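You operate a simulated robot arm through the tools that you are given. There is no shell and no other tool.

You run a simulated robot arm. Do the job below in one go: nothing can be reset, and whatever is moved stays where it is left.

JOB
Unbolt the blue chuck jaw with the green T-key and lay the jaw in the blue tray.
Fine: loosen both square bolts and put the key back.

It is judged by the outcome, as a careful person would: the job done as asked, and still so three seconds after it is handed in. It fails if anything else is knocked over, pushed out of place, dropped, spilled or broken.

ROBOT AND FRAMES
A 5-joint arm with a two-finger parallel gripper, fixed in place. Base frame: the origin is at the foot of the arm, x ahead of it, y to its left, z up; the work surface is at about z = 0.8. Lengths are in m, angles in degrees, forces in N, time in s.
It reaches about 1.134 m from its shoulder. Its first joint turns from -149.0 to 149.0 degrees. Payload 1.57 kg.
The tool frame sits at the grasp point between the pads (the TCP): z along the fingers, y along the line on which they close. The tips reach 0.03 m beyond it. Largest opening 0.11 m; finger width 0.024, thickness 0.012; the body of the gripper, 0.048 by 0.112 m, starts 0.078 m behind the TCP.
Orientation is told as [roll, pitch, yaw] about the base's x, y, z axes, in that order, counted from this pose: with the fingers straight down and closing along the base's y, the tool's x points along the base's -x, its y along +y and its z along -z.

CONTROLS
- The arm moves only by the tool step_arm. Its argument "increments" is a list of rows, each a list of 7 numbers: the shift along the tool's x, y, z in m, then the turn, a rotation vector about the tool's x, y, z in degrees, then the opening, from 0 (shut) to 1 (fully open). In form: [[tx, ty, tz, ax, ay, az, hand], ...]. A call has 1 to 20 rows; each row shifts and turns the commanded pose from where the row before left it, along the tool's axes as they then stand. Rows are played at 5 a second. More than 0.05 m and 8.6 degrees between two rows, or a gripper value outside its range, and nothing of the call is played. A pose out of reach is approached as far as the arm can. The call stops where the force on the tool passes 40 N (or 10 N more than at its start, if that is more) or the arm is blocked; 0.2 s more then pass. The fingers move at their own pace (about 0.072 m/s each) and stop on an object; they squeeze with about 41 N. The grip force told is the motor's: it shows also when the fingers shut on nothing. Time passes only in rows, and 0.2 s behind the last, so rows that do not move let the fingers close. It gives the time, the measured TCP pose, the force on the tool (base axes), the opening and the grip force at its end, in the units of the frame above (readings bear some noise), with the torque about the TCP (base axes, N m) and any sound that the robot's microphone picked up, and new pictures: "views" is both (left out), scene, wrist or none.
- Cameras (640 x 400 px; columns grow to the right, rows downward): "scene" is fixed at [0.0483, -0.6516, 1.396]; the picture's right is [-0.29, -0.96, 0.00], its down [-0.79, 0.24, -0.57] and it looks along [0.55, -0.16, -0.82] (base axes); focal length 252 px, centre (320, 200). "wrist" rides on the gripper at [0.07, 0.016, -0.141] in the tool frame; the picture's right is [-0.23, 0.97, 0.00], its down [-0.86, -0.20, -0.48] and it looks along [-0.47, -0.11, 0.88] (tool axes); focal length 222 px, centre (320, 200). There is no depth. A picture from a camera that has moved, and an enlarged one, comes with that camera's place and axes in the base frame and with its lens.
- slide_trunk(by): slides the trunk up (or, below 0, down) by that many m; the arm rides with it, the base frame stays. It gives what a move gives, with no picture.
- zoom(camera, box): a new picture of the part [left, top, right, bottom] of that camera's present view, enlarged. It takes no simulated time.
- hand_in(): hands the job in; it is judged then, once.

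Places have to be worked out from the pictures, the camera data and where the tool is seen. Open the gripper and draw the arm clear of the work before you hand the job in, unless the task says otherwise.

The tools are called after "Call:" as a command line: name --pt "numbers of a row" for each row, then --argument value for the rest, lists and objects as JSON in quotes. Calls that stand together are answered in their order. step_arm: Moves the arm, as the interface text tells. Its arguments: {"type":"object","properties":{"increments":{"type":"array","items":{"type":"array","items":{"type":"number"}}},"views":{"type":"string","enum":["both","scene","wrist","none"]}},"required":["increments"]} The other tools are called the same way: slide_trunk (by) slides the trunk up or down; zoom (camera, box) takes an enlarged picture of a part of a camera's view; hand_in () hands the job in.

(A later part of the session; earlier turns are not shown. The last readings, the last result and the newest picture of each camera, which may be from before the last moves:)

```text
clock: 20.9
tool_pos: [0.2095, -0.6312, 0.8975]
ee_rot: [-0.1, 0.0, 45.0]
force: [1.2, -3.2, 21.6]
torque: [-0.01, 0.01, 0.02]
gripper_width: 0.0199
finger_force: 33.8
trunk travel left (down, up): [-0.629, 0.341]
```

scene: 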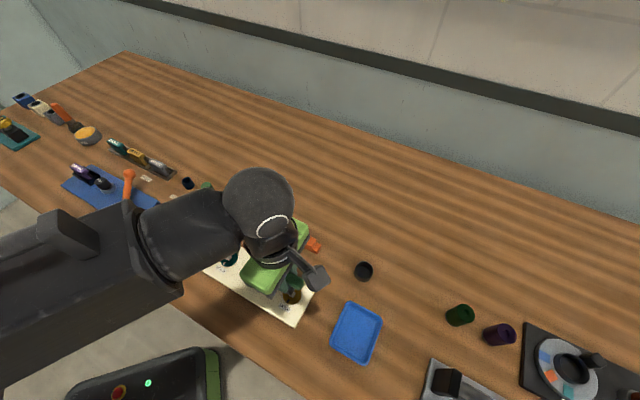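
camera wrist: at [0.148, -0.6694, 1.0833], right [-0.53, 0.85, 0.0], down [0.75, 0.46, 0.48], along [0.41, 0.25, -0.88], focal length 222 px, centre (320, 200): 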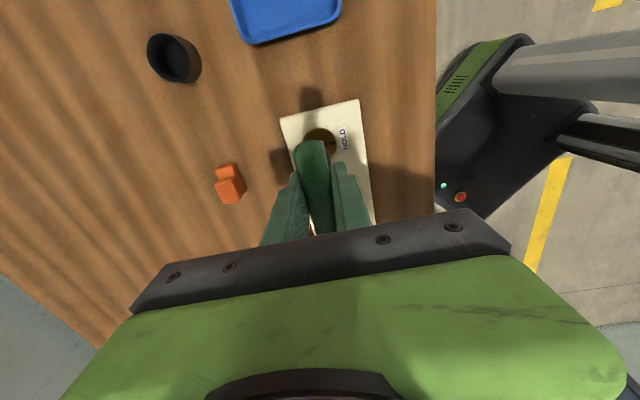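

There is contact at TCP z ≈ 0.8975 with 21.6 N. I look to see whether the socket is seated on the disc or resting on the head.

Call:
zoom --camera "scene" --box '[275, 275, 310, 310]'

Call:
zoom --camera "wrist" --box '[290, 110, 370, 190]'

```text
11.43 times, centred on (292, 292) of scene
camera zoom: at [0.0483, -0.6516, 1.396], right [-0.29, -0.96, 0.0], down [-0.79, 0.24, -0.57], along [0.55, -0.16, -0.82], focal length 2875 px, centre (634, -857)
```

zoom: 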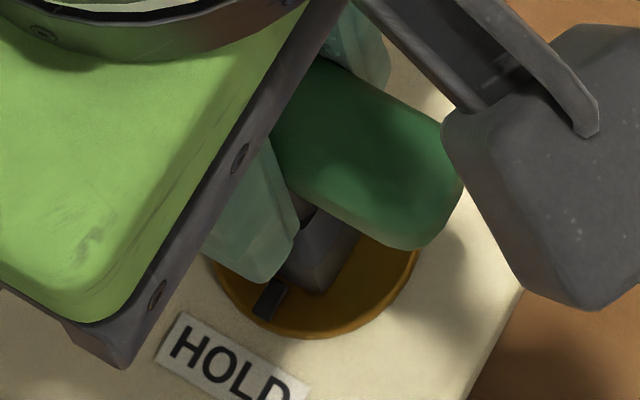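

```text
5.00 times, centred on (330, 150) of wrist
camera zoom: at [0.1477, -0.6684, 1.0383], right [-0.53, 0.85, 0.0], down [0.75, 0.46, 0.48], along [0.41, 0.25, -0.88], focal length 1111 px, centre (270, 450)
```

zoom: 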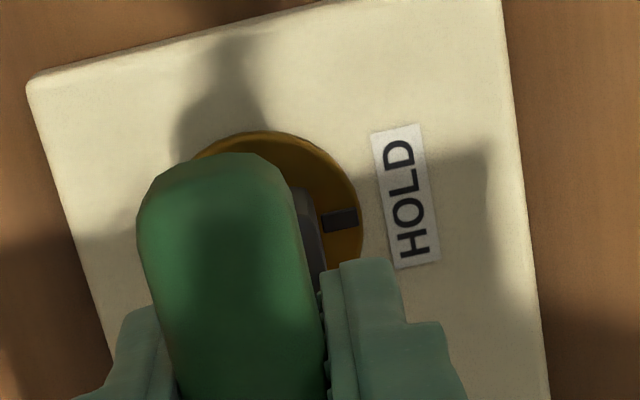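

The socket's lower edge is near disc level, but I can't be sure it is seated. I make a small counterclockwise test turn and read the torque and height.

Call:
step_arm --pt "0 0 0 0 0 -3 0" --pt "0 0 0 0 0 -3 0" --pt "0 0 0 0 0 0 0" --views "wrist"

Call:
zoom --camera "wrist" --box '[290, 110, 370, 190]'

```text
clock: 21.7
tool_pos: [0.2093, -0.6318, 0.8973]
ee_rot: [-0.1, 0.1, 51.1]
force: [-0.5, -5.9, 27.1]
torque: [-0.16, 0.07, 0.0]
gripper_width: 0.0195
finger_force: 33.3
trunk travel left (down, up): [-0.629, 0.341]
camera wrist: at [0.1519, -0.6745, 1.0383], right [-0.61, 0.79, 0.0], down [0.69, 0.54, 0.48], along [0.38, 0.29, -0.88], focal length 222 px, centre (320, 200)
```

wrist: 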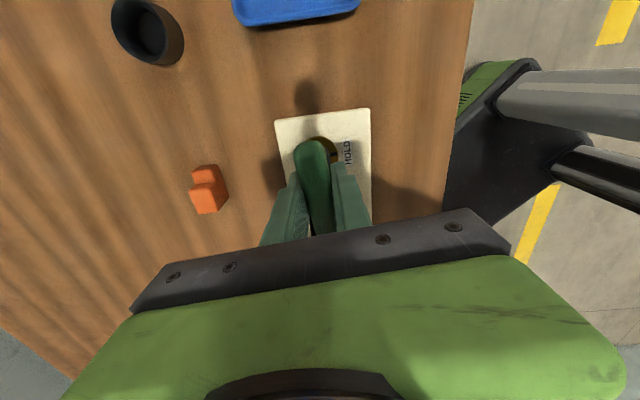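

```text
5.00 times, centred on (330, 150) of wrist
camera zoom: at [0.1519, -0.6745, 1.0383], right [-0.61, 0.79, 0.0], down [0.69, 0.54, 0.48], along [0.38, 0.29, -0.88], focal length 1111 px, centre (270, 450)
```

zoom: 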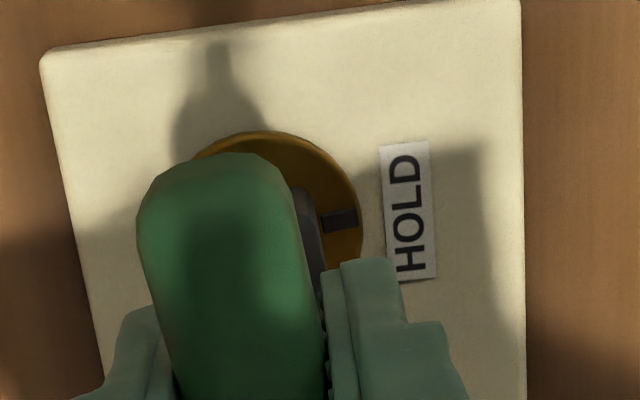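

The index mark turned with the key (HOLD shifted relative to it), so the socket is seated and the bolt turns counterclockwise easily. I relieve the press by 0.7 mm and continue counterclockwise, listening for a click.

Call:
slide_trunk --by 0.0007

Call:
step_arm --pt "0 0 0 0 0 -4 0" --pt "0 0 0 0 0 -4 0" --pt "0 0 0 0 0 -4 0" --pt "0 0 0 0 0 -4 0" --pt "0 0 0 0 0 -4 0" --pt "0 0 0 0 0 -4 0" --pt "0 0 0 0 0 0 0" --views "wrist"

Call:
zoom --camera "wrist" --box '[290, 110, 370, 190]'

```text
clock: 22.2
tool_pos: [0.2079, -0.6312, 0.8974]
ee_rot: [-0.1, -0.1, 51.1]
force: [-2.0, -2.7, 11.6]
torque: [-0.1, 0.05, -0.03]
gripper_width: 0.0196
finger_force: 33.5
trunk travel left (down, up): [-0.63, 0.34]
```

```text
clock: 23.8
tool_pos: [0.208, -0.6319, 0.8977]
ee_rot: [0.0, -0.1, 75.1]
force: [-1.8, -11.9, 13.4]
torque: [-0.74, 0.16, 0.0]
gripper_width: 0.0196
finger_force: 33.6
trunk travel left (down, up): [-0.63, 0.34]
camera wrist: at [0.1748, -0.6945, 1.0381], right [-0.88, 0.47, 0.0], down [0.41, 0.78, 0.48], along [0.23, 0.42, -0.88], focal length 222 px, centre (320, 200)
```

wrist: 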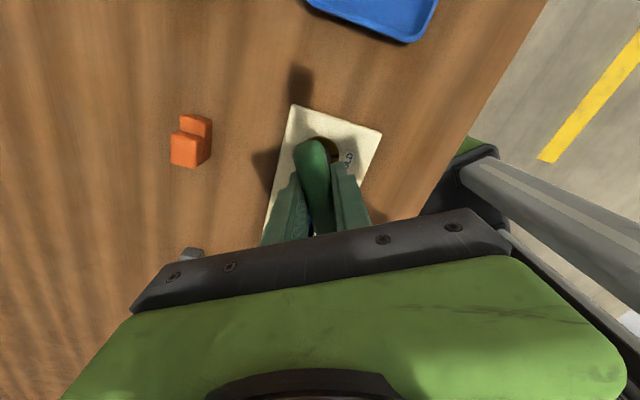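

```text
5.00 times, centred on (330, 150) of wrist
camera zoom: at [0.1748, -0.6945, 1.0381], right [-0.88, 0.47, 0.0], down [0.41, 0.78, 0.48], along [0.23, 0.42, -0.88], focal length 1111 px, centre (270, 450)
```

zoom: 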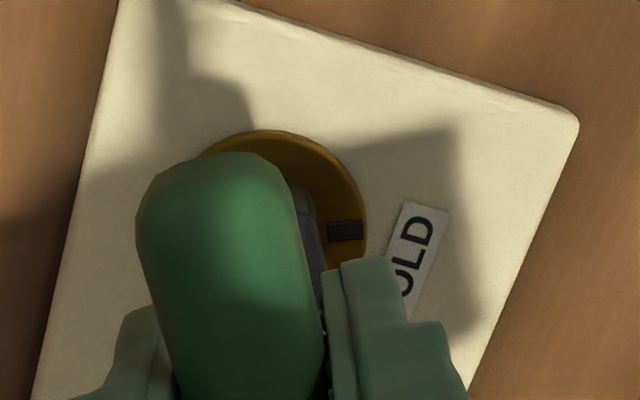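

The bolt follows the key, but a sideways load is building up (12 N toward -y). I shift the tool 1 mm toward -y to relieve it and turn on.

Call:
step_arm --pt "0.001 -0.0003 0 0 0 0 0" --pt "0 0 0 0 0 0 0" --views "none"

Call:
step_arm --pt "0 0 0 0 0 -4 0" --pt "0 0 0 0 0 -4 0" --pt "0 0 0 0 0 -4 0" --pt "0 0 0 0 0 0 0" --views "wrist"

Call:
zoom --camera "wrist" --box '[290, 110, 370, 190]'

```text
clock: 24.4
tool_pos: [0.2092, -0.632, 0.8968]
ee_rot: [0.1, -0.2, 75.0]
force: [-2.4, -0.7, 3.9]
torque: [0.04, 0.1, -0.03]
gripper_width: 0.0198
finger_force: 33.5
trunk travel left (down, up): [-0.63, 0.34]
```

```text
clock: 25.4
tool_pos: [0.2094, -0.6313, 0.8965]
ee_rot: [-0.1, 0.0, 87.1]
force: [0.7, 4.2, -0.5]
torque: [0.42, -0.05, -0.02]
gripper_width: 0.0198
finger_force: 33.6
trunk travel left (down, up): [-0.63, 0.34]
camera wrist: at [0.189, -0.701, 1.038], right [-0.96, 0.28, 0.0], down [0.24, 0.84, 0.48], along [0.13, 0.46, -0.88], focal length 222 px, centre (320, 200)
```

wrist: 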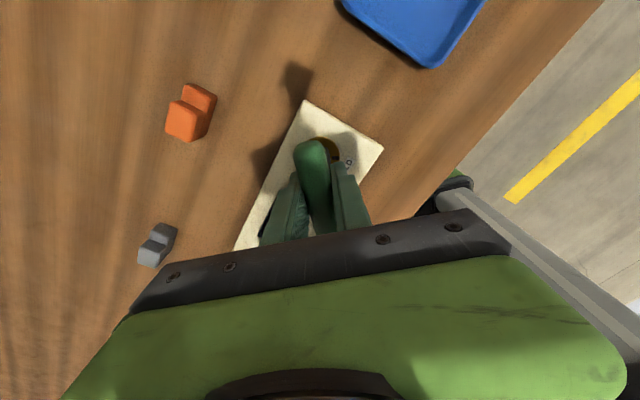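

```text
5.00 times, centred on (330, 150) of wrist
camera zoom: at [0.189, -0.701, 1.038], right [-0.96, 0.28, 0.0], down [0.24, 0.84, 0.48], along [0.13, 0.46, -0.88], focal length 1111 px, centre (270, 450)
```

zoom: 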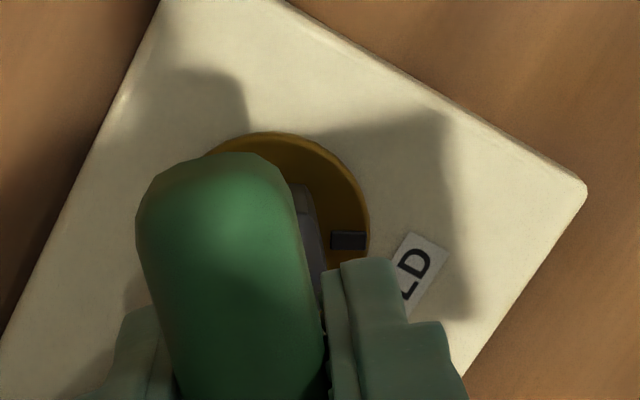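

Yaw is 87°, turned 42° so far; the side load is small and the mark follows. I continue turning.

Call:
step_arm --pt "0 0 0 0 0 -4 0" --pt "0 0 0 0 0 -4 0" --pt "0 0 0 0 0 -4 0" --pt "0 0 0 0 0 -4 0" --pt "0 0 0 0 0 -4 0" --pt "0 0 0 0 0 0 0" --views "wrist"

Call:
zoom --camera "wrist" --box '[290, 110, 370, 190]'

```text
clock: 26.8
tool_pos: [0.2215, -0.6279, 0.8978]
ee_rot: [0.5, 0.2, 98.1]
force: [-20.2, -7.9, 17.3]
torque: [-0.26, 1.74, 0.11]
gripper_width: 0.0209
finger_force: 34.3
out of reach, approached as far as the arm can: row 3, 4, 5
trunk travel left (down, up): [-0.63, 0.34]
camera wrist: at [0.2165, -0.6993, 1.039], right [-1.0, 0.09, 0.01], down [0.08, 0.88, 0.47], along [0.04, 0.47, -0.88], focal length 222 px, centre (320, 200)
```

wrist: 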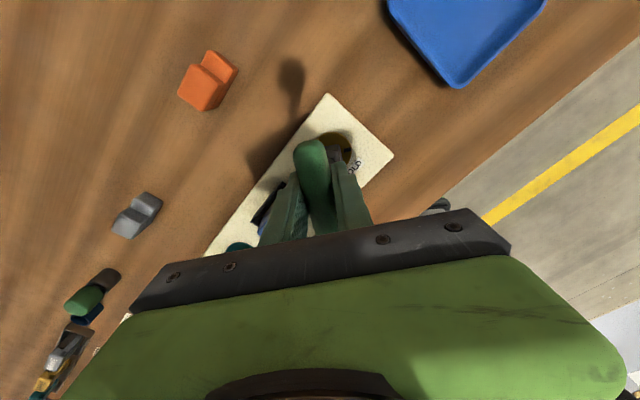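

```text
5.00 times, centred on (330, 150) of wrist
camera zoom: at [0.2165, -0.6993, 1.039], right [-1.0, 0.09, 0.01], down [0.08, 0.88, 0.47], along [0.04, 0.47, -0.88], focal length 1111 px, centre (270, 450)
```

zoom: 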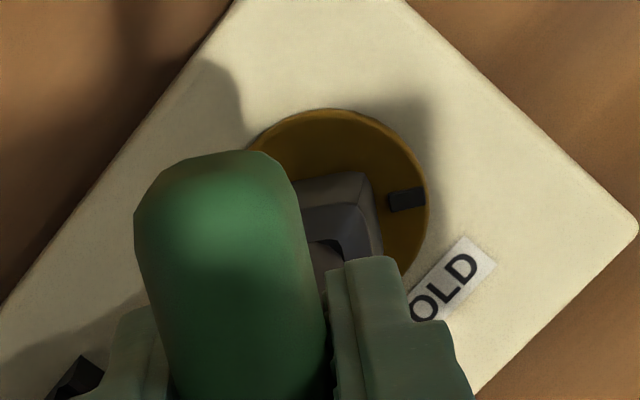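

The wrist hit its spin limit near yaw 95°, and the arm drifted about 12 mm sideways. I carefully move back to the bolt axis and undo the excess turn.

Call:
step_arm --pt "0.0005 0.0031 0 0 0 2 0" --pt "0.0005 0.0031 0 0 0 2 0" --pt "0.0004 0.0031 0 0 0 2 0" --pt "0.0004 0.0031 0 0 0 2 0" --pt "0 0 0 0 0 0 0" --views "wrist"

Call:
zoom --camera "wrist" --box '[290, 110, 370, 190]'

```text
clock: 28.0
tool_pos: [0.2111, -0.6324, 0.8957]
ee_rot: [0.3, 0.1, 90.1]
force: [-2.3, 0.5, -1.7]
torque: [0.06, 0.18, 0.0]
gripper_width: 0.0201
finger_force: 33.4
trunk travel left (down, up): [-0.63, 0.34]
camera wrist: at [0.1966, -0.7006, 1.0381], right [-0.97, 0.23, 0.0], down [0.2, 0.86, 0.48], along [0.1, 0.46, -0.88], focal length 222 px, centre (320, 200)
```

wrist: 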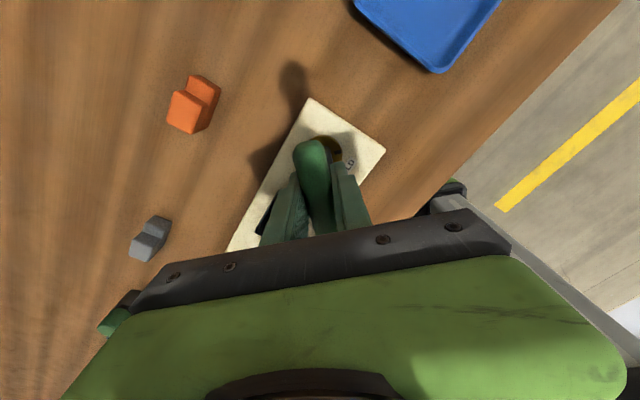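

```text
5.00 times, centred on (330, 150) of wrist
camera zoom: at [0.1966, -0.7006, 1.0381], right [-0.97, 0.23, 0.0], down [0.2, 0.86, 0.48], along [0.1, 0.46, -0.88], focal length 1111 px, centre (270, 450)
```

zoom: 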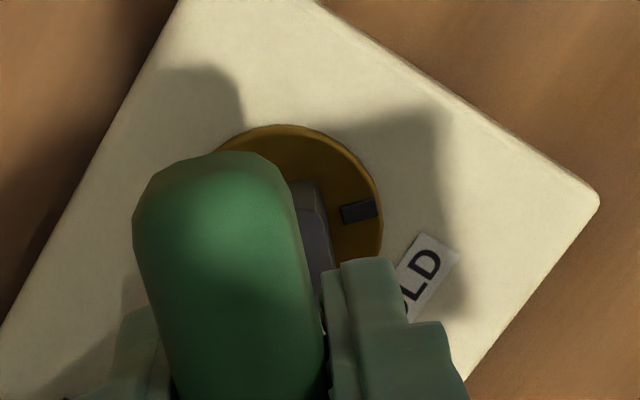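

I'm back near the bolt axis with low forces. Since only about 50° was available this way, I lift the key off, turn the gripper by -180° in the air and reseat it, which gives about 180° more of counterclockwise travel.

Call:
slide_trunk --by 0.01

Call:
slide_trunk --by 0.035

Call:
step_arm --pt "0 0 0 0 0 0 0"

Call:
zoom --camera "scene" --box '[260, 245, 340, 325]'

Call:
zoom --camera "wrist" --box '[270, 90, 390, 210]'

```text
clock: 28.6
tool_pos: [0.2113, -0.6317, 0.9074]
ee_rot: [0.3, 0.0, 90.0]
force: [-0.2, 0.5, -1.0]
torque: [0.03, 0.01, 0.01]
gripper_width: 0.0196
finger_force: 33.6
trunk travel left (down, up): [-0.64, 0.33]
```

```text
clock: 29.4
tool_pos: [0.2123, -0.6316, 0.9422]
ee_rot: [0.3, 0.1, 90.1]
force: [-0.1, 0.2, -1.8]
torque: [0.03, -0.03, 0.02]
gripper_width: 0.0198
finger_force: 33.1
trunk travel left (down, up): [-0.675, 0.295]
```

```text
clock: 29.8
tool_pos: [0.2118, -0.6314, 0.942]
ee_rot: [0.4, 0.1, 90.1]
force: [0.3, 0.1, -1.3]
torque: [-0.02, 0.03, -0.03]
gripper_width: 0.0193
finger_force: 33.3
trunk travel left (down, up): [-0.675, 0.295]
camera wrist: at [0.1968, -0.7007, 1.0831], right [-0.97, 0.23, 0.01], down [0.2, 0.86, 0.48], along [0.1, 0.46, -0.88], focal length 222 px, centre (320, 200)
```

scene: 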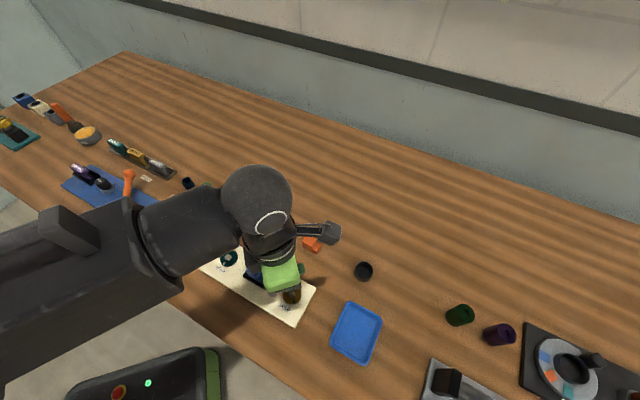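
wrist: 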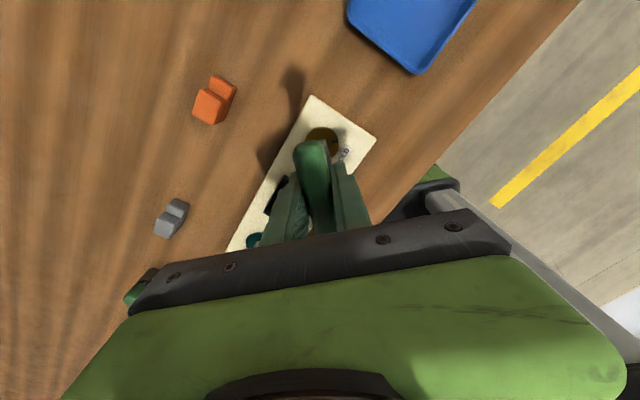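

```text
5.00 times, centred on (300, 285) of scene
camera zoom: at [0.0483, -0.6516, 1.396], right [-0.29, -0.96, 0.0], down [-0.79, 0.24, -0.57], along [0.55, -0.16, -0.82], focal length 1258 px, centre (420, -225)
```

zoom: 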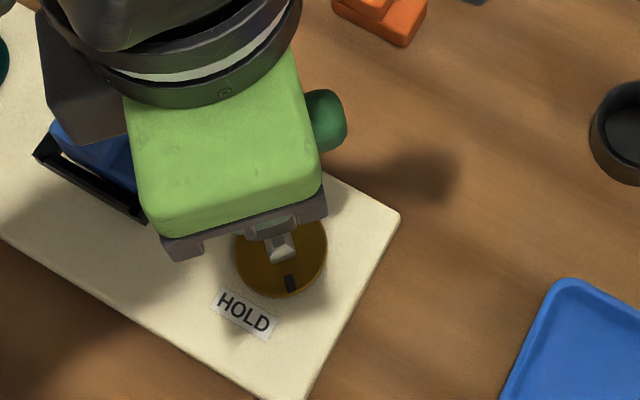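

```text
3.33 times, centred on (330, 150) of wrist
camera zoom: at [0.1968, -0.7007, 1.0831], right [-0.97, 0.23, 0.01], down [0.2, 0.86, 0.48], along [0.1, 0.46, -0.88], focal length 740 px, centre (287, 367)
```

zoom: 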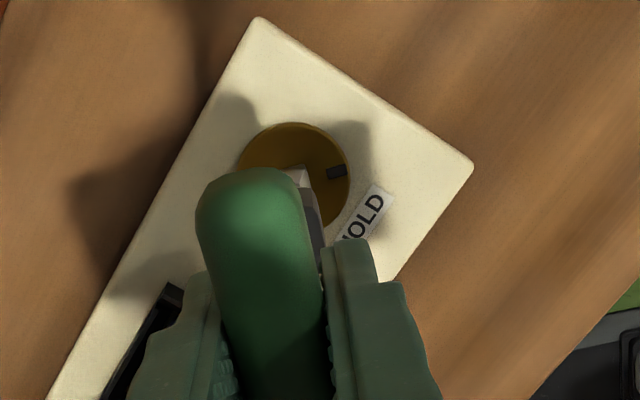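

The brown bolt's mark has turned about 45° and stays there. I correct the position and small tilt, then spin the gripper back by 180°.

Call:
step_arm --pt "0 0.0028 0 0 0.35 0 0" --pt "0 0 0 0 0 8.4 0" --pt "0 0 0 0 0 8.4 0" --pt "0 0 0 0 0 8.4 0" --pt "0 0 0 0 0 8.4 0" --pt "0 0 0 0 0 8.4 0" --pt "0 0 0 0 0 8.4 0" --pt "0 0 0 0 0 8.4 0" --pt "0 0 0 0 0 8.4 0" --pt "0 0 0 0 0 8.4 0" --pt "0 0 0 0 0 8.4 0" --pt "0 0 0 0 0 8.4 0" --pt "0 0 0 0 0 8.4 0" --pt "0 0 0 0 0 8.4 0" --pt "0 0 0 0 0 8.4 0" --pt "0 0 0 0 0 8.4 0" --pt "0 0 0 0 0 8.4 0" --pt "0 0 0 0 0 0 0" --views "none"

Call:
step_arm --pt "0 0 0 0 0 8.4 0" --pt "0 0 0 0 0 8.4 0" --pt "0 0 0 0 0 8.4 0" --pt "0 0 0 0 0 8.4 0" --pt "0 0 0 0 0 8.4 0" --pt "0 0 0 0 0 3.7 0" --pt "0 0 0 0 0 0 0" --views "both"

Call:
zoom --camera "scene" --box '[260, 245, 340, 325]'

Call:
zoom --camera "wrist" --box '[270, 90, 390, 210]'

```text
clock: 33.5
tool_pos: [0.2099, -0.631, 0.9421]
ee_rot: [-0.6, -0.1, -44.4]
force: [0.8, -0.8, -2.0]
torque: [-0.02, 0.0, 0.0]
gripper_width: 0.0195
finger_force: 33.6
trunk travel left (down, up): [-0.675, 0.295]
```

```text
clock: 35.1
tool_pos: [0.2089, -0.6314, 0.942]
ee_rot: [-0.3, -0.4, -90.1]
force: [0.2, -0.4, -0.7]
torque: [0.03, 0.02, 0.03]
gripper_width: 0.0195
finger_force: 33.5
trunk travel left (down, up): [-0.675, 0.295]
camera wrist: at [0.2263, -0.5605, 1.0823], right [0.97, -0.23, 0.0], down [-0.2, -0.85, 0.49], along [-0.11, -0.47, -0.87], focal length 222 px, centre (320, 200)
```

scene: 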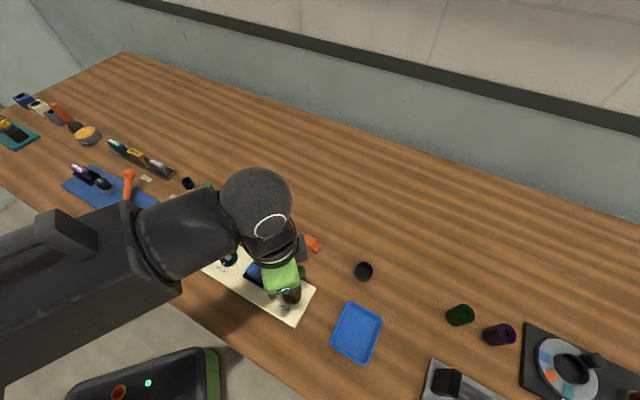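
wrist: 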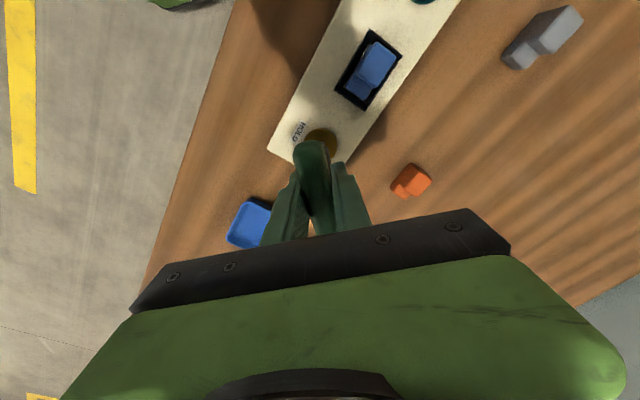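

```text
5.00 times, centred on (300, 285) of scene
camera zoom: at [0.0483, -0.6516, 1.396], right [-0.29, -0.96, 0.0], down [-0.79, 0.24, -0.57], along [0.55, -0.16, -0.82], focal length 1258 px, centre (420, -225)
```

zoom: 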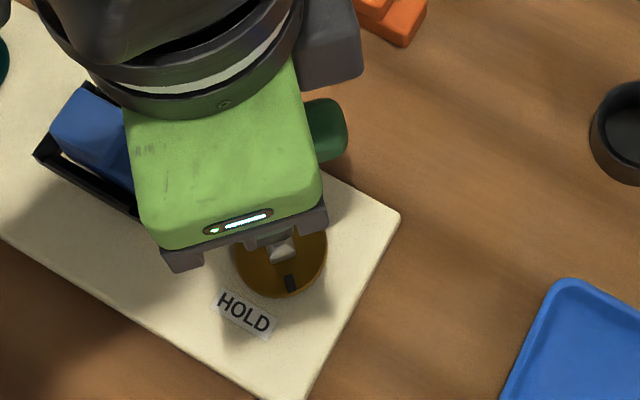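

```text
3.33 times, centred on (330, 150) of wrist
camera zoom: at [0.2263, -0.5605, 1.0823], right [0.97, -0.23, 0.0], down [-0.2, -0.85, 0.49], along [-0.11, -0.47, -0.87], focal length 740 px, centre (287, 367)
```

zoom: 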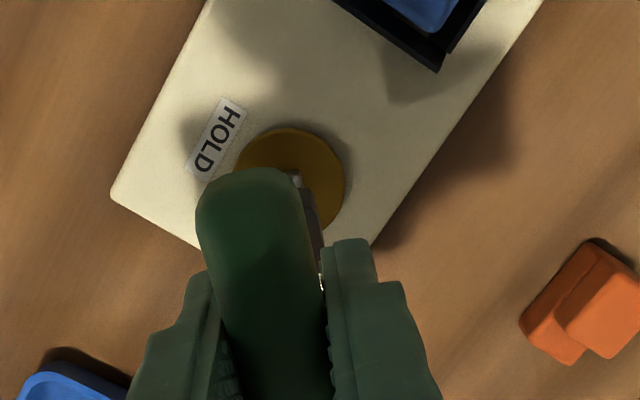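

The residual tilt is about 0.5°; I correct it, then zoom in to check the socket over the head.

Call:
step_arm --pt "0 0 0 -0.3 0.45 0 0" --pt "0 0 0 0 0 0 0" --views "wrist"

Call:
zoom --camera "scene" --box '[275, 270, 310, 305]'

```text
clock: 35.8
tool_pos: [0.2087, -0.6322, 0.9413]
ee_rot: [0.1, 0.0, -90.0]
force: [-0.2, -0.3, -1.3]
torque: [-0.01, 0.02, 0.0]
gripper_width: 0.0195
finger_force: 33.5
trunk travel left (down, up): [-0.675, 0.295]
camera wrist: at [0.2254, -0.5615, 1.083], right [0.97, -0.23, 0.0], down [-0.2, -0.86, 0.48], along [-0.11, -0.47, -0.88], focal length 222 px, centre (320, 200)
```

wrist: 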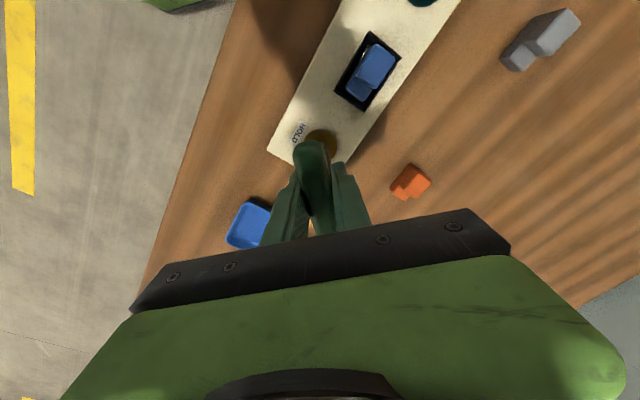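

```text
11.43 times, centred on (292, 288) of scene
camera zoom: at [0.0483, -0.6516, 1.396], right [-0.29, -0.96, 0.0], down [-0.79, 0.24, -0.57], along [0.55, -0.16, -0.82], focal length 2875 px, centre (634, -800)
```

zoom: 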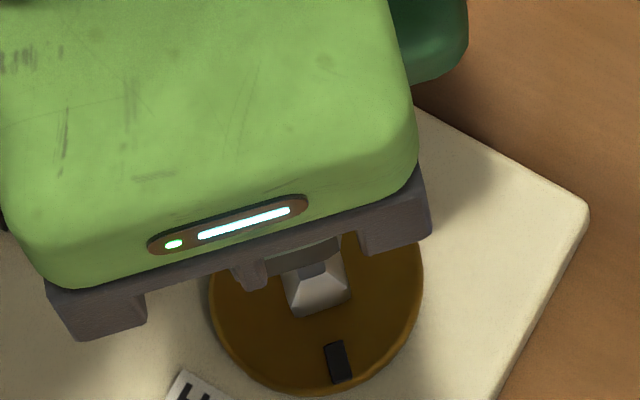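

The tilt is gone; the TCP is at (0.2094, -0.6315) and the mark points along -x (45° turned), so the square matches the key. I lower to seat it again.

Call:
slide_trunk --by -0.036

Call:
slide_trunk --by -0.005

Call:
slide_trunk --by -0.004

```text
clock: 36.5
tool_pos: [0.209, -0.6314, 0.9056]
ee_rot: [-0.1, 0.0, -90.1]
force: [0.2, -0.4, -1.5]
torque: [0.0, 0.0, 0.01]
gripper_width: 0.0194
finger_force: 33.6
trunk travel left (down, up): [-0.639, 0.331]
```

```text
clock: 37.1
tool_pos: [0.2097, -0.6329, 0.8995]
ee_rot: [0.0, 0.0, -90.0]
force: [0.7, -9.2, -5.1]
torque: [-0.69, 0.02, 0.03]
gripper_width: 0.0198
finger_force: 33.5
trunk travel left (down, up): [-0.634, 0.336]
```

```text
clock: 37.6
tool_pos: [0.2093, -0.6329, 0.8963]
ee_rot: [0.1, 0.0, -90.0]
force: [-0.3, -11.5, -3.1]
torque: [-0.9, 0.03, -0.04]
gripper_width: 0.0197
finger_force: 33.5
trunk travel left (down, up): [-0.63, 0.34]
```

It slid down onto the head with only a side load of -11 N in y; I relieve that with a 0.8 mm shift toward -y.

Call:
step_arm --pt "-0.0008 0 0 0 0 0 0" --pt "0 0 0 0 0 0 0" --views "none"

Call:
step_arm --pt "0 0 0 0 0 -4 0" --pt "0 0 0 0 0 -4 0" --pt "0 0 0 0 0 -4 0" --pt "0 0 0 0 0 -4 0" --pt "0 0 0 0 0 0 0" --views "wrist"

Call:
zoom --camera "scene" --box '[275, 275, 310, 310]'

```text
clock: 38.2
tool_pos: [0.2084, -0.6327, 0.8957]
ee_rot: [0.0, 0.1, -90.1]
force: [0.3, -6.7, -3.3]
torque: [-0.47, 0.04, -0.01]
gripper_width: 0.0198
finger_force: 33.9
trunk travel left (down, up): [-0.63, 0.34]
```

```text
clock: 39.4
tool_pos: [0.2088, -0.632, 0.8954]
ee_rot: [0.0, 0.0, -74.0]
force: [-0.3, -2.8, -1.0]
torque: [-0.23, -0.03, 0.0]
gripper_width: 0.0195
finger_force: 33.6
trunk travel left (down, up): [-0.63, 0.34]
camera wrist: at [0.2058, -0.5607, 1.0379], right [1.0, 0.05, 0.0], down [0.04, -0.88, 0.48], along [0.02, -0.48, -0.88], focal length 222 px, centre (320, 200)
```

wrist: 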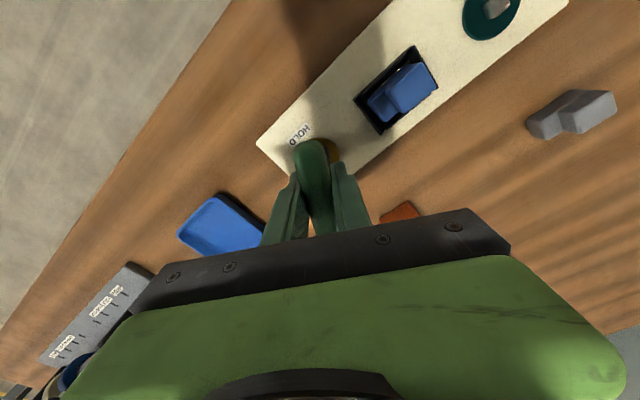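

```text
11.43 times, centred on (292, 292) of scene
camera zoom: at [0.0483, -0.6516, 1.396], right [-0.29, -0.96, 0.0], down [-0.79, 0.24, -0.57], along [0.55, -0.16, -0.82], focal length 2875 px, centre (634, -857)
```

zoom: 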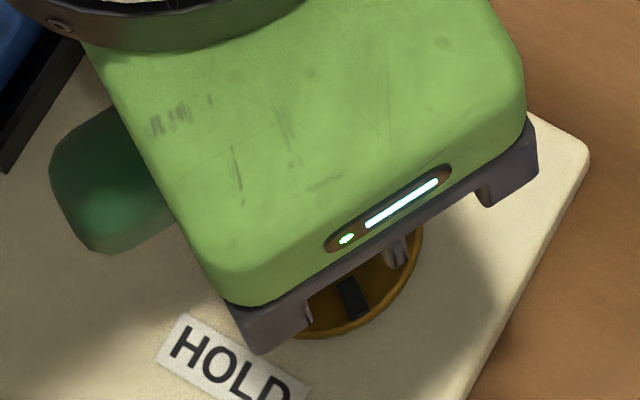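

The mark moves on counterclockwise with the key and the load is low. I continue the turn.

Call:
step_arm --pt "0 0 0 0 0 -4 0" --pt "0 0 0 0 0 -4 0" --pt "0 0 0 0 0 -4 0" --pt "0 0 0 0 0 -4 0" --pt "0 0 0 0 0 -4 0" --pt "0 0 0 0 0 -4 0" --pt "0 0 0 0 0 0 0" --views "wrist"

Call:
zoom --camera "scene" --box '[275, 275, 310, 310]'

```text
clock: 41.0
tool_pos: [0.2099, -0.6334, 0.8963]
ee_rot: [0.0, 0.0, -49.8]
force: [1.9, -3.8, -1.9]
torque: [-0.28, -0.15, -0.03]
gripper_width: 0.0199
finger_force: 32.9
trunk travel left (down, up): [-0.63, 0.34]
camera wrist: at [0.177, -0.5684, 1.0378], right [0.89, 0.45, 0.0], down [0.4, -0.78, 0.48], along [0.22, -0.43, -0.88], focal length 222 px, centre (320, 200)
```

wrist: 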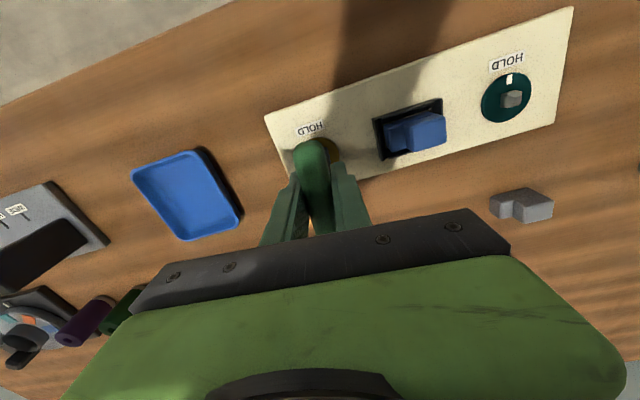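

```text
11.43 times, centred on (292, 292) of scene
camera zoom: at [0.0483, -0.6516, 1.396], right [-0.29, -0.96, 0.0], down [-0.79, 0.24, -0.57], along [0.55, -0.16, -0.82], focal length 2875 px, centre (634, -857)
```

zoom: 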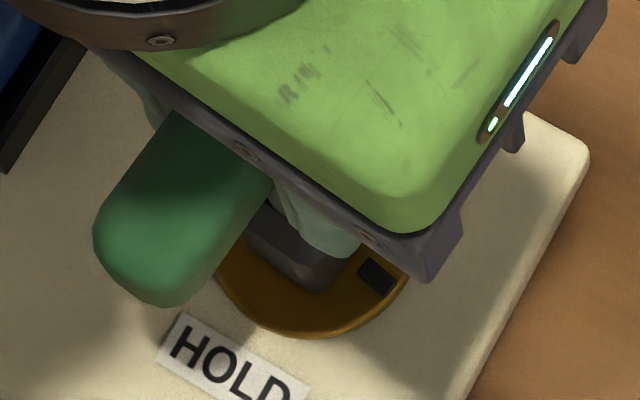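

About 85° turned in all with no resistance or sound. I keep turning.

Call:
step_arm --pt "0 0 0 0 0 -4 0" --pt "0 0 0 0 0 -4 0" --pt "0 0 0 0 0 -4 0" --pt "0 0 0 0 0 -4 0" --pt "0 0 0 0 0 -4 0" --pt "0 0 0 0 0 -4 0" --pt "0 0 0 0 0 0 0" --views "wrist"

Call:
zoom --camera "scene" --box '[275, 275, 310, 310]'

```text
clock: 42.6
tool_pos: [0.2093, -0.6325, 0.8964]
ee_rot: [0.0, 0.1, -25.9]
force: [2.8, -3.1, -2.1]
torque: [-0.23, -0.22, -0.05]
gripper_width: 0.0195
finger_force: 33.3
trunk travel left (down, up): [-0.63, 0.34]
camera wrist: at [0.1537, -0.5871, 1.0378], right [0.63, 0.78, 0.0], down [0.68, -0.55, 0.48], along [0.37, -0.3, -0.88], focal length 222 px, centre (320, 200)
```

wrist: 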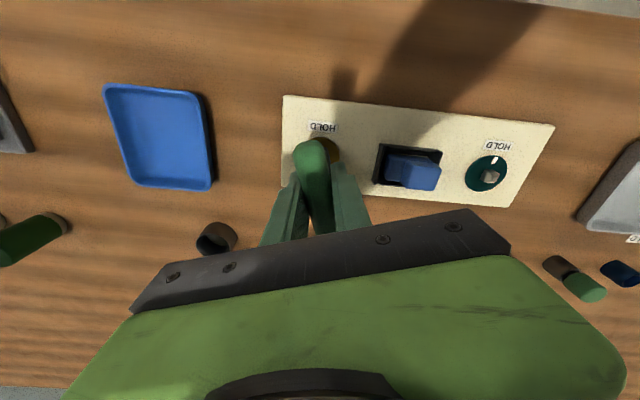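

```text
11.43 times, centred on (292, 292) of scene
camera zoom: at [0.0483, -0.6516, 1.396], right [-0.29, -0.96, 0.0], down [-0.79, 0.24, -0.57], along [0.55, -0.16, -0.82], focal length 2875 px, centre (634, -857)
```

zoom: 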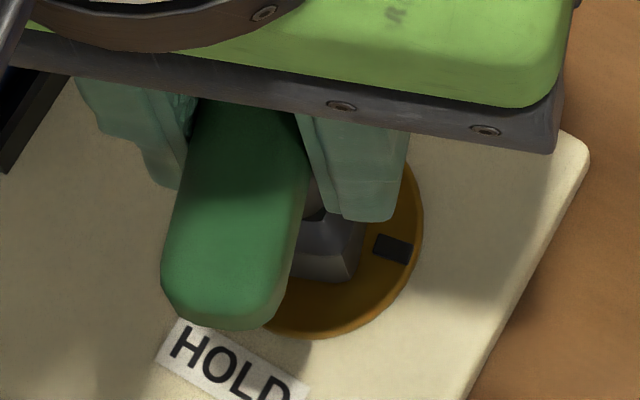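

About 101° turned; the mark keeps following the key. I continue.

Call:
step_arm --pt "0 0 0 0 0 -4 0" --pt "0 0 0 0 0 -4 0" --pt "0 0 0 0 0 -4 0" --pt "0 0 0 0 0 -4 0" --pt "0 0 0 0 0 -4 0" --pt "0 0 0 0 0 -4 0" --pt "0 0 0 0 0 0 0" --views "wrist"

Call:
zoom --camera "scene" --box '[275, 275, 310, 310]'

```text
clock: 44.2
tool_pos: [0.2089, -0.6331, 0.8954]
ee_rot: [0.0, 0.0, -1.9]
force: [-0.7, -1.4, -2.2]
torque: [-0.04, 0.11, -1.32]
gripper_width: 0.0251
finger_force: 36.8
trunk travel left (down, up): [-0.63, 0.34]
camera wrist: at [0.14, -0.6136, 1.0379], right [0.26, 0.97, 0.0], down [0.85, -0.23, 0.48], along [0.46, -0.12, -0.88], focal length 222 px, centre (320, 200)
```

wrist: 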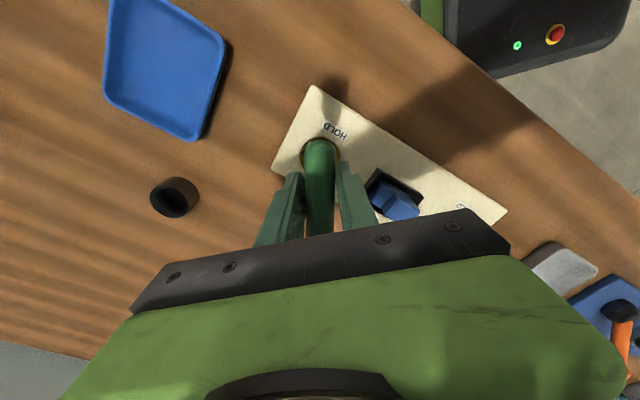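

```text
11.43 times, centred on (292, 292) of scene
camera zoom: at [0.0483, -0.6516, 1.396], right [-0.29, -0.96, 0.0], down [-0.79, 0.24, -0.57], along [0.55, -0.16, -0.82], focal length 2875 px, centre (634, -857)
```

zoom: 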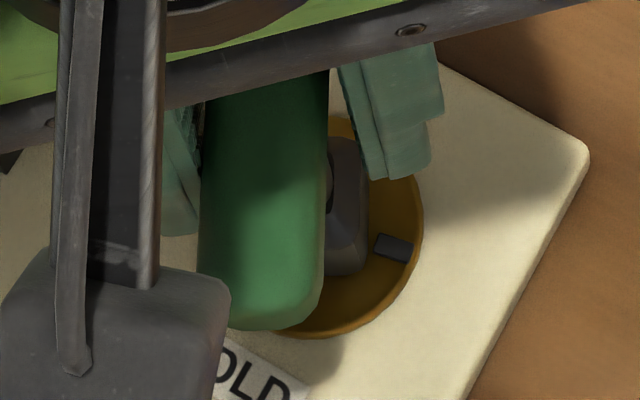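

A hard stop is reached: torque -1.3 N m, and the mark stays at about 100° from HOLD. The bolt is fully turned, so I back off 16° to relieve the twist on the handle.

Call:
step_arm --pt "0 0 0 0 0 4 0" --pt "0 0 0 0 0 4 0" --pt "0 0 0 0 0 4 0" --pt "0 0 0 0 0 4 0" --pt "0 0 0 0 0 0 0" --views "wrist"

Call:
zoom --camera "scene" --box '[275, 275, 310, 310]'

Call:
zoom --camera "wrist" --box '[270, 90, 390, 210]'

```text
clock: 45.4
tool_pos: [0.2094, -0.6335, 0.8966]
ee_rot: [0.0, 0.0, -18.1]
force: [1.6, -2.7, 0.6]
torque: [-0.18, -0.08, -0.49]
gripper_width: 0.0193
finger_force: 34.0
trunk travel left (down, up): [-0.63, 0.34]
camera wrist: at [0.1482, -0.5951, 1.0379], right [0.52, 0.86, 0.0], down [0.75, -0.45, 0.48], along [0.41, -0.25, -0.88], focal length 222 px, centre (320, 200)
```

wrist: 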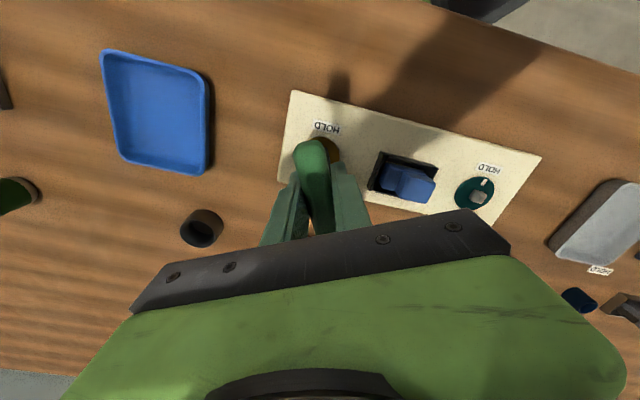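

```text
11.43 times, centred on (292, 292) of scene
camera zoom: at [0.0483, -0.6516, 1.396], right [-0.29, -0.96, 0.0], down [-0.79, 0.24, -0.57], along [0.55, -0.16, -0.82], focal length 2875 px, centre (634, -857)
```

zoom: 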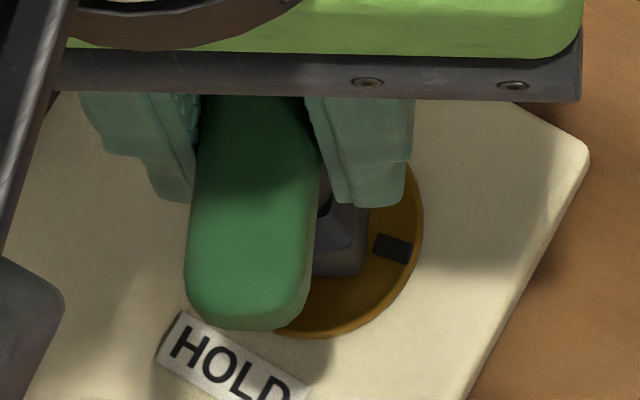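

```text
3.33 times, centred on (330, 150) of wrist
camera zoom: at [0.1482, -0.5951, 1.0379], right [0.52, 0.86, 0.0], down [0.75, -0.45, 0.48], along [0.41, -0.25, -0.88], focal length 740 px, centre (287, 367)
```

zoom: 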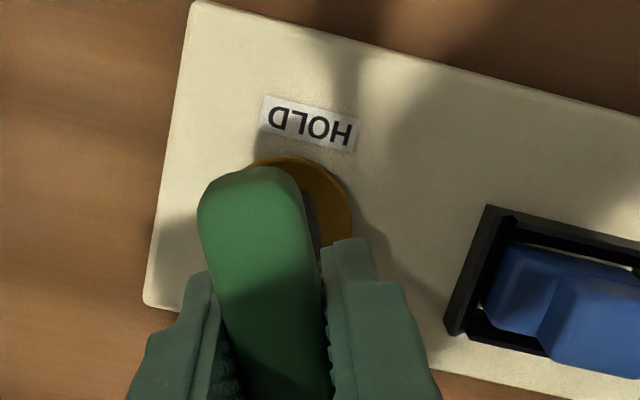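

There is still some torque, so I back off a few more degrees, then lift the key off the bolt.

Call:
step_arm --pt "0 0 0 0 0 3 0" --pt "0 0 0 0 0 3 0" --pt "0 0 0 0 0 0 0" --views "none"

Call:
slide_trunk --by 0.012

Call:
slide_trunk --by 0.06

Call:
step_arm --pt "0 0 0 0 0 6.5 0" --pt "0 0 0 0 0 6.5 0" --pt "0 0 0 0 0 8 0" --pt "0 0 0 0 0 0 0"

Call:
zoom --camera "scene" --box '[260, 245, 340, 325]'

Call:
zoom --camera "wrist" --box '[270, 90, 390, 210]'

```text
clock: 46.2
tool_pos: [0.2098, -0.6322, 0.8967]
ee_rot: [0.0, 0.0, -24.0]
force: [0.1, -1.0, -2.0]
torque: [-0.04, 0.01, -0.01]
gripper_width: 0.0195
finger_force: 33.2
trunk travel left (down, up): [-0.63, 0.34]
```

```text
clock: 46.8
tool_pos: [0.2084, -0.6312, 0.9091]
ee_rot: [0.0, -0.1, -24.0]
force: [0.4, 0.1, -0.8]
torque: [0.04, -0.04, -0.04]
gripper_width: 0.0195
finger_force: 33.4
trunk travel left (down, up): [-0.642, 0.328]
```

```text
clock: 47.8
tool_pos: [0.2097, -0.6318, 0.9683]
ee_rot: [0.0, -0.1, -24.2]
force: [0.4, 1.2, -1.2]
torque: [-0.02, -0.02, 0.02]
gripper_width: 0.0194
finger_force: 32.8
trunk travel left (down, up): [-0.702, 0.268]
```

```text
clock: 48.8
tool_pos: [0.2097, -0.6321, 0.9699]
ee_rot: [0.0, 0.0, -45.1]
force: [-0.1, -0.1, -2.7]
torque: [0.02, -0.01, 0.02]
gripper_width: 0.0197
finger_force: 33.2
trunk travel left (down, up): [-0.702, 0.268]
camera wrist: at [0.1718, -0.5711, 1.11], right [0.85, 0.53, 0.0], down [0.46, -0.75, 0.48], along [0.25, -0.41, -0.88], focal length 222 px, centre (320, 200)
```

scene: 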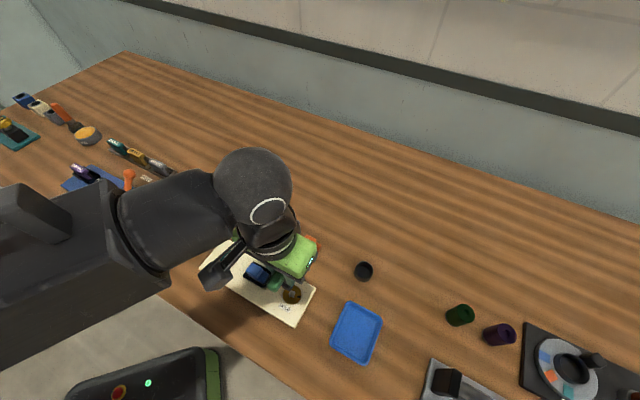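
wrist: 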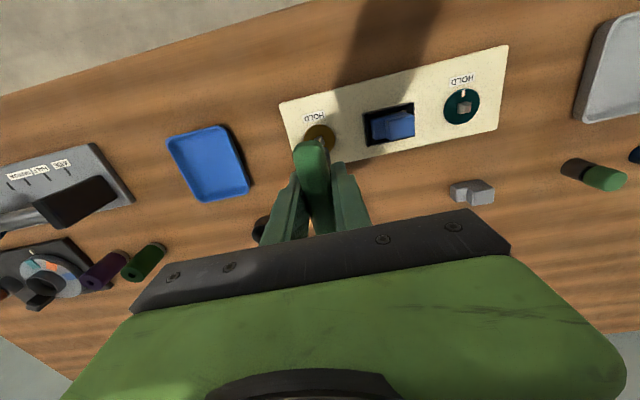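

```text
5.00 times, centred on (300, 285) of scene
camera zoom: at [0.0483, -0.6516, 1.396], right [-0.29, -0.96, 0.0], down [-0.79, 0.24, -0.57], along [0.55, -0.16, -0.82], focal length 1258 px, centre (420, -225)
```

zoom: 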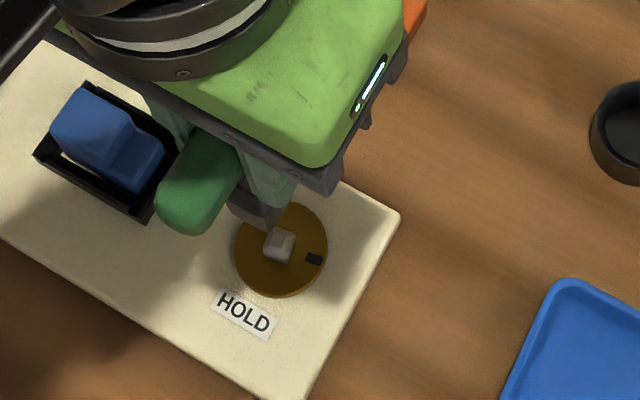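

```text
3.33 times, centred on (330, 150) of wrist
camera zoom: at [0.1718, -0.5711, 1.11], right [0.85, 0.53, 0.0], down [0.46, -0.75, 0.48], along [0.25, -0.41, -0.88], focal length 740 px, centre (287, 367)
```

zoom: 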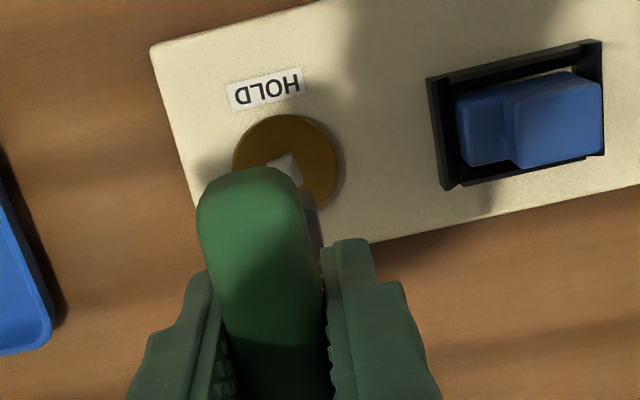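

The brown bolt is done. Now I measure the teal bolt relative to it from the wrist camera.

Call:
zoom --camera "wrist" --box '[420, 60, 510, 140]'

Call:
zoom --camera "wrist" --box '[270, 70, 510, 190]'

```text
5.00 times, centred on (465, 100) of wrist
camera zoom: at [0.1718, -0.5711, 1.11], right [0.85, 0.53, 0.0], down [0.46, -0.75, 0.48], along [0.25, -0.41, -0.88], focal length 1111 px, centre (-405, 700)
```

zoom: 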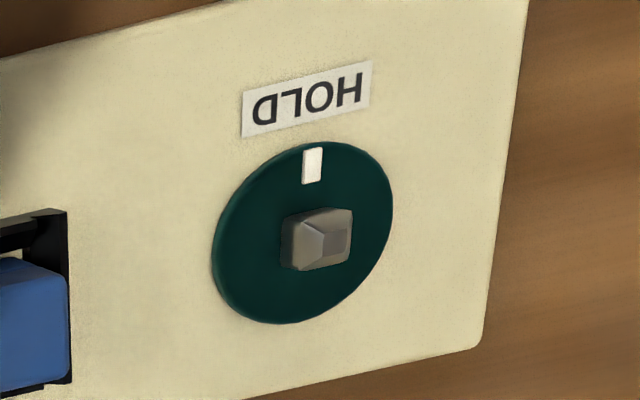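

```text
2.67 times, centred on (390, 130) of wrist
camera zoom: at [0.1718, -0.5711, 1.11], right [0.85, 0.53, 0.0], down [0.46, -0.75, 0.48], along [0.25, -0.41, -0.88], focal length 592 px, centre (133, 387)
```

zoom: 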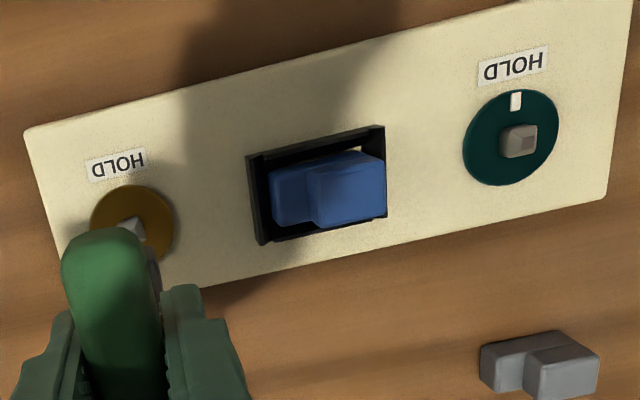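

Both cameras put the teal bolt at about (0.3372, -0.505), 0.18 m along the plate from the brown one. The key's lower end at z ≈ 0.889 clears the jaw, so I move there along tool y.

Call:
step_arm --pt "0 0.03 0 0 0 0 0" --pt "0 0.03 0 0 0 0 0" --pt "0 0.03 0 0 0 0 0" --pt "0 0.03 0 0 0 0 0" --pt "0 0.03 0 0 0 0 0" --pt "-0.0002 0.0297 0 0 0 0 0" --pt "0 0 0 0 0 0 0"

Call:
zoom --camera "scene" --box '[200, 220, 270, 290]'

Call:
zoom --camera "wrist" --box '[270, 90, 390, 210]'

```text
clock: 50.4
tool_pos: [0.3367, -0.5049, 0.9692]
ee_rot: [0.0, 0.0, -45.0]
force: [-0.2, -0.2, -1.2]
torque: [-0.01, 0.05, -0.01]
gripper_width: 0.0197
finger_force: 34.0
trunk travel left (down, up): [-0.702, 0.268]
camera wrist: at [0.2995, -0.4444, 1.11], right [0.85, 0.53, 0.0], down [0.46, -0.75, 0.48], along [0.25, -0.41, -0.88], focal length 222 px, centre (320, 200)
```

scene: 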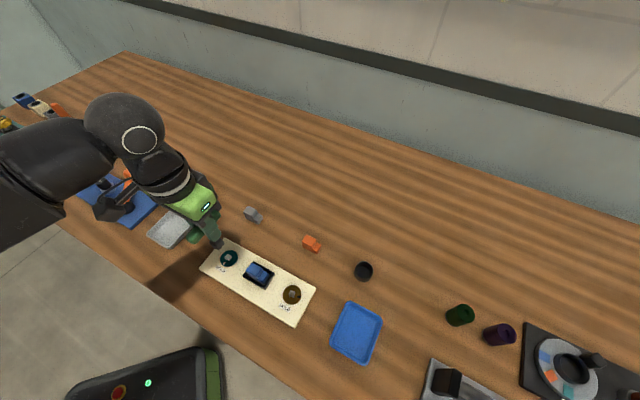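
wrist: 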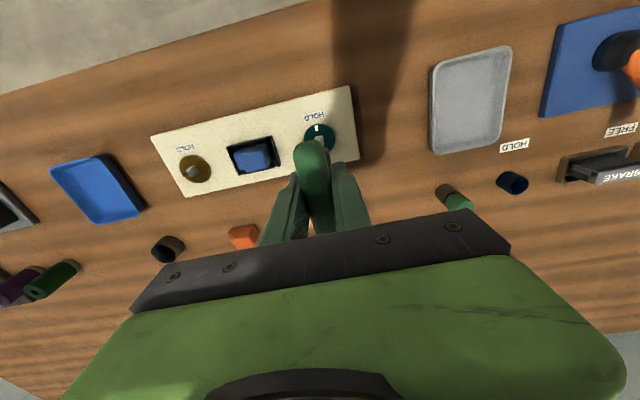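

```text
5.71 times, centred on (235, 255) of scene
camera zoom: at [0.0483, -0.6516, 1.396], right [-0.29, -0.96, 0.0], down [-0.79, 0.24, -0.57], along [0.55, -0.16, -0.82], focal length 1437 px, centre (806, -114)
```

zoom: 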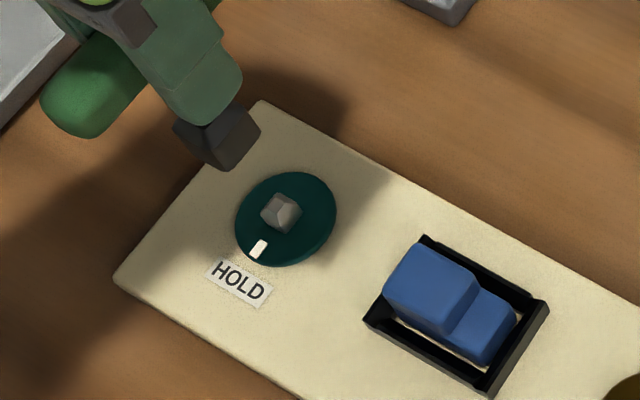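

```text
3.33 times, centred on (330, 150) of wrist
camera zoom: at [0.2995, -0.4444, 1.11], right [0.85, 0.53, 0.0], down [0.46, -0.75, 0.48], along [0.25, -0.41, -0.88], focal length 740 px, centre (287, 367)
```

zoom: 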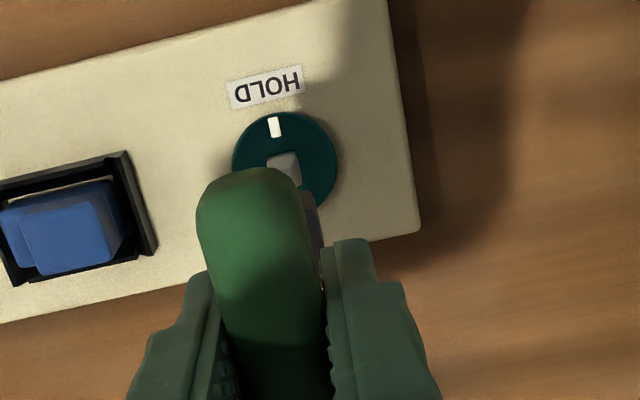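

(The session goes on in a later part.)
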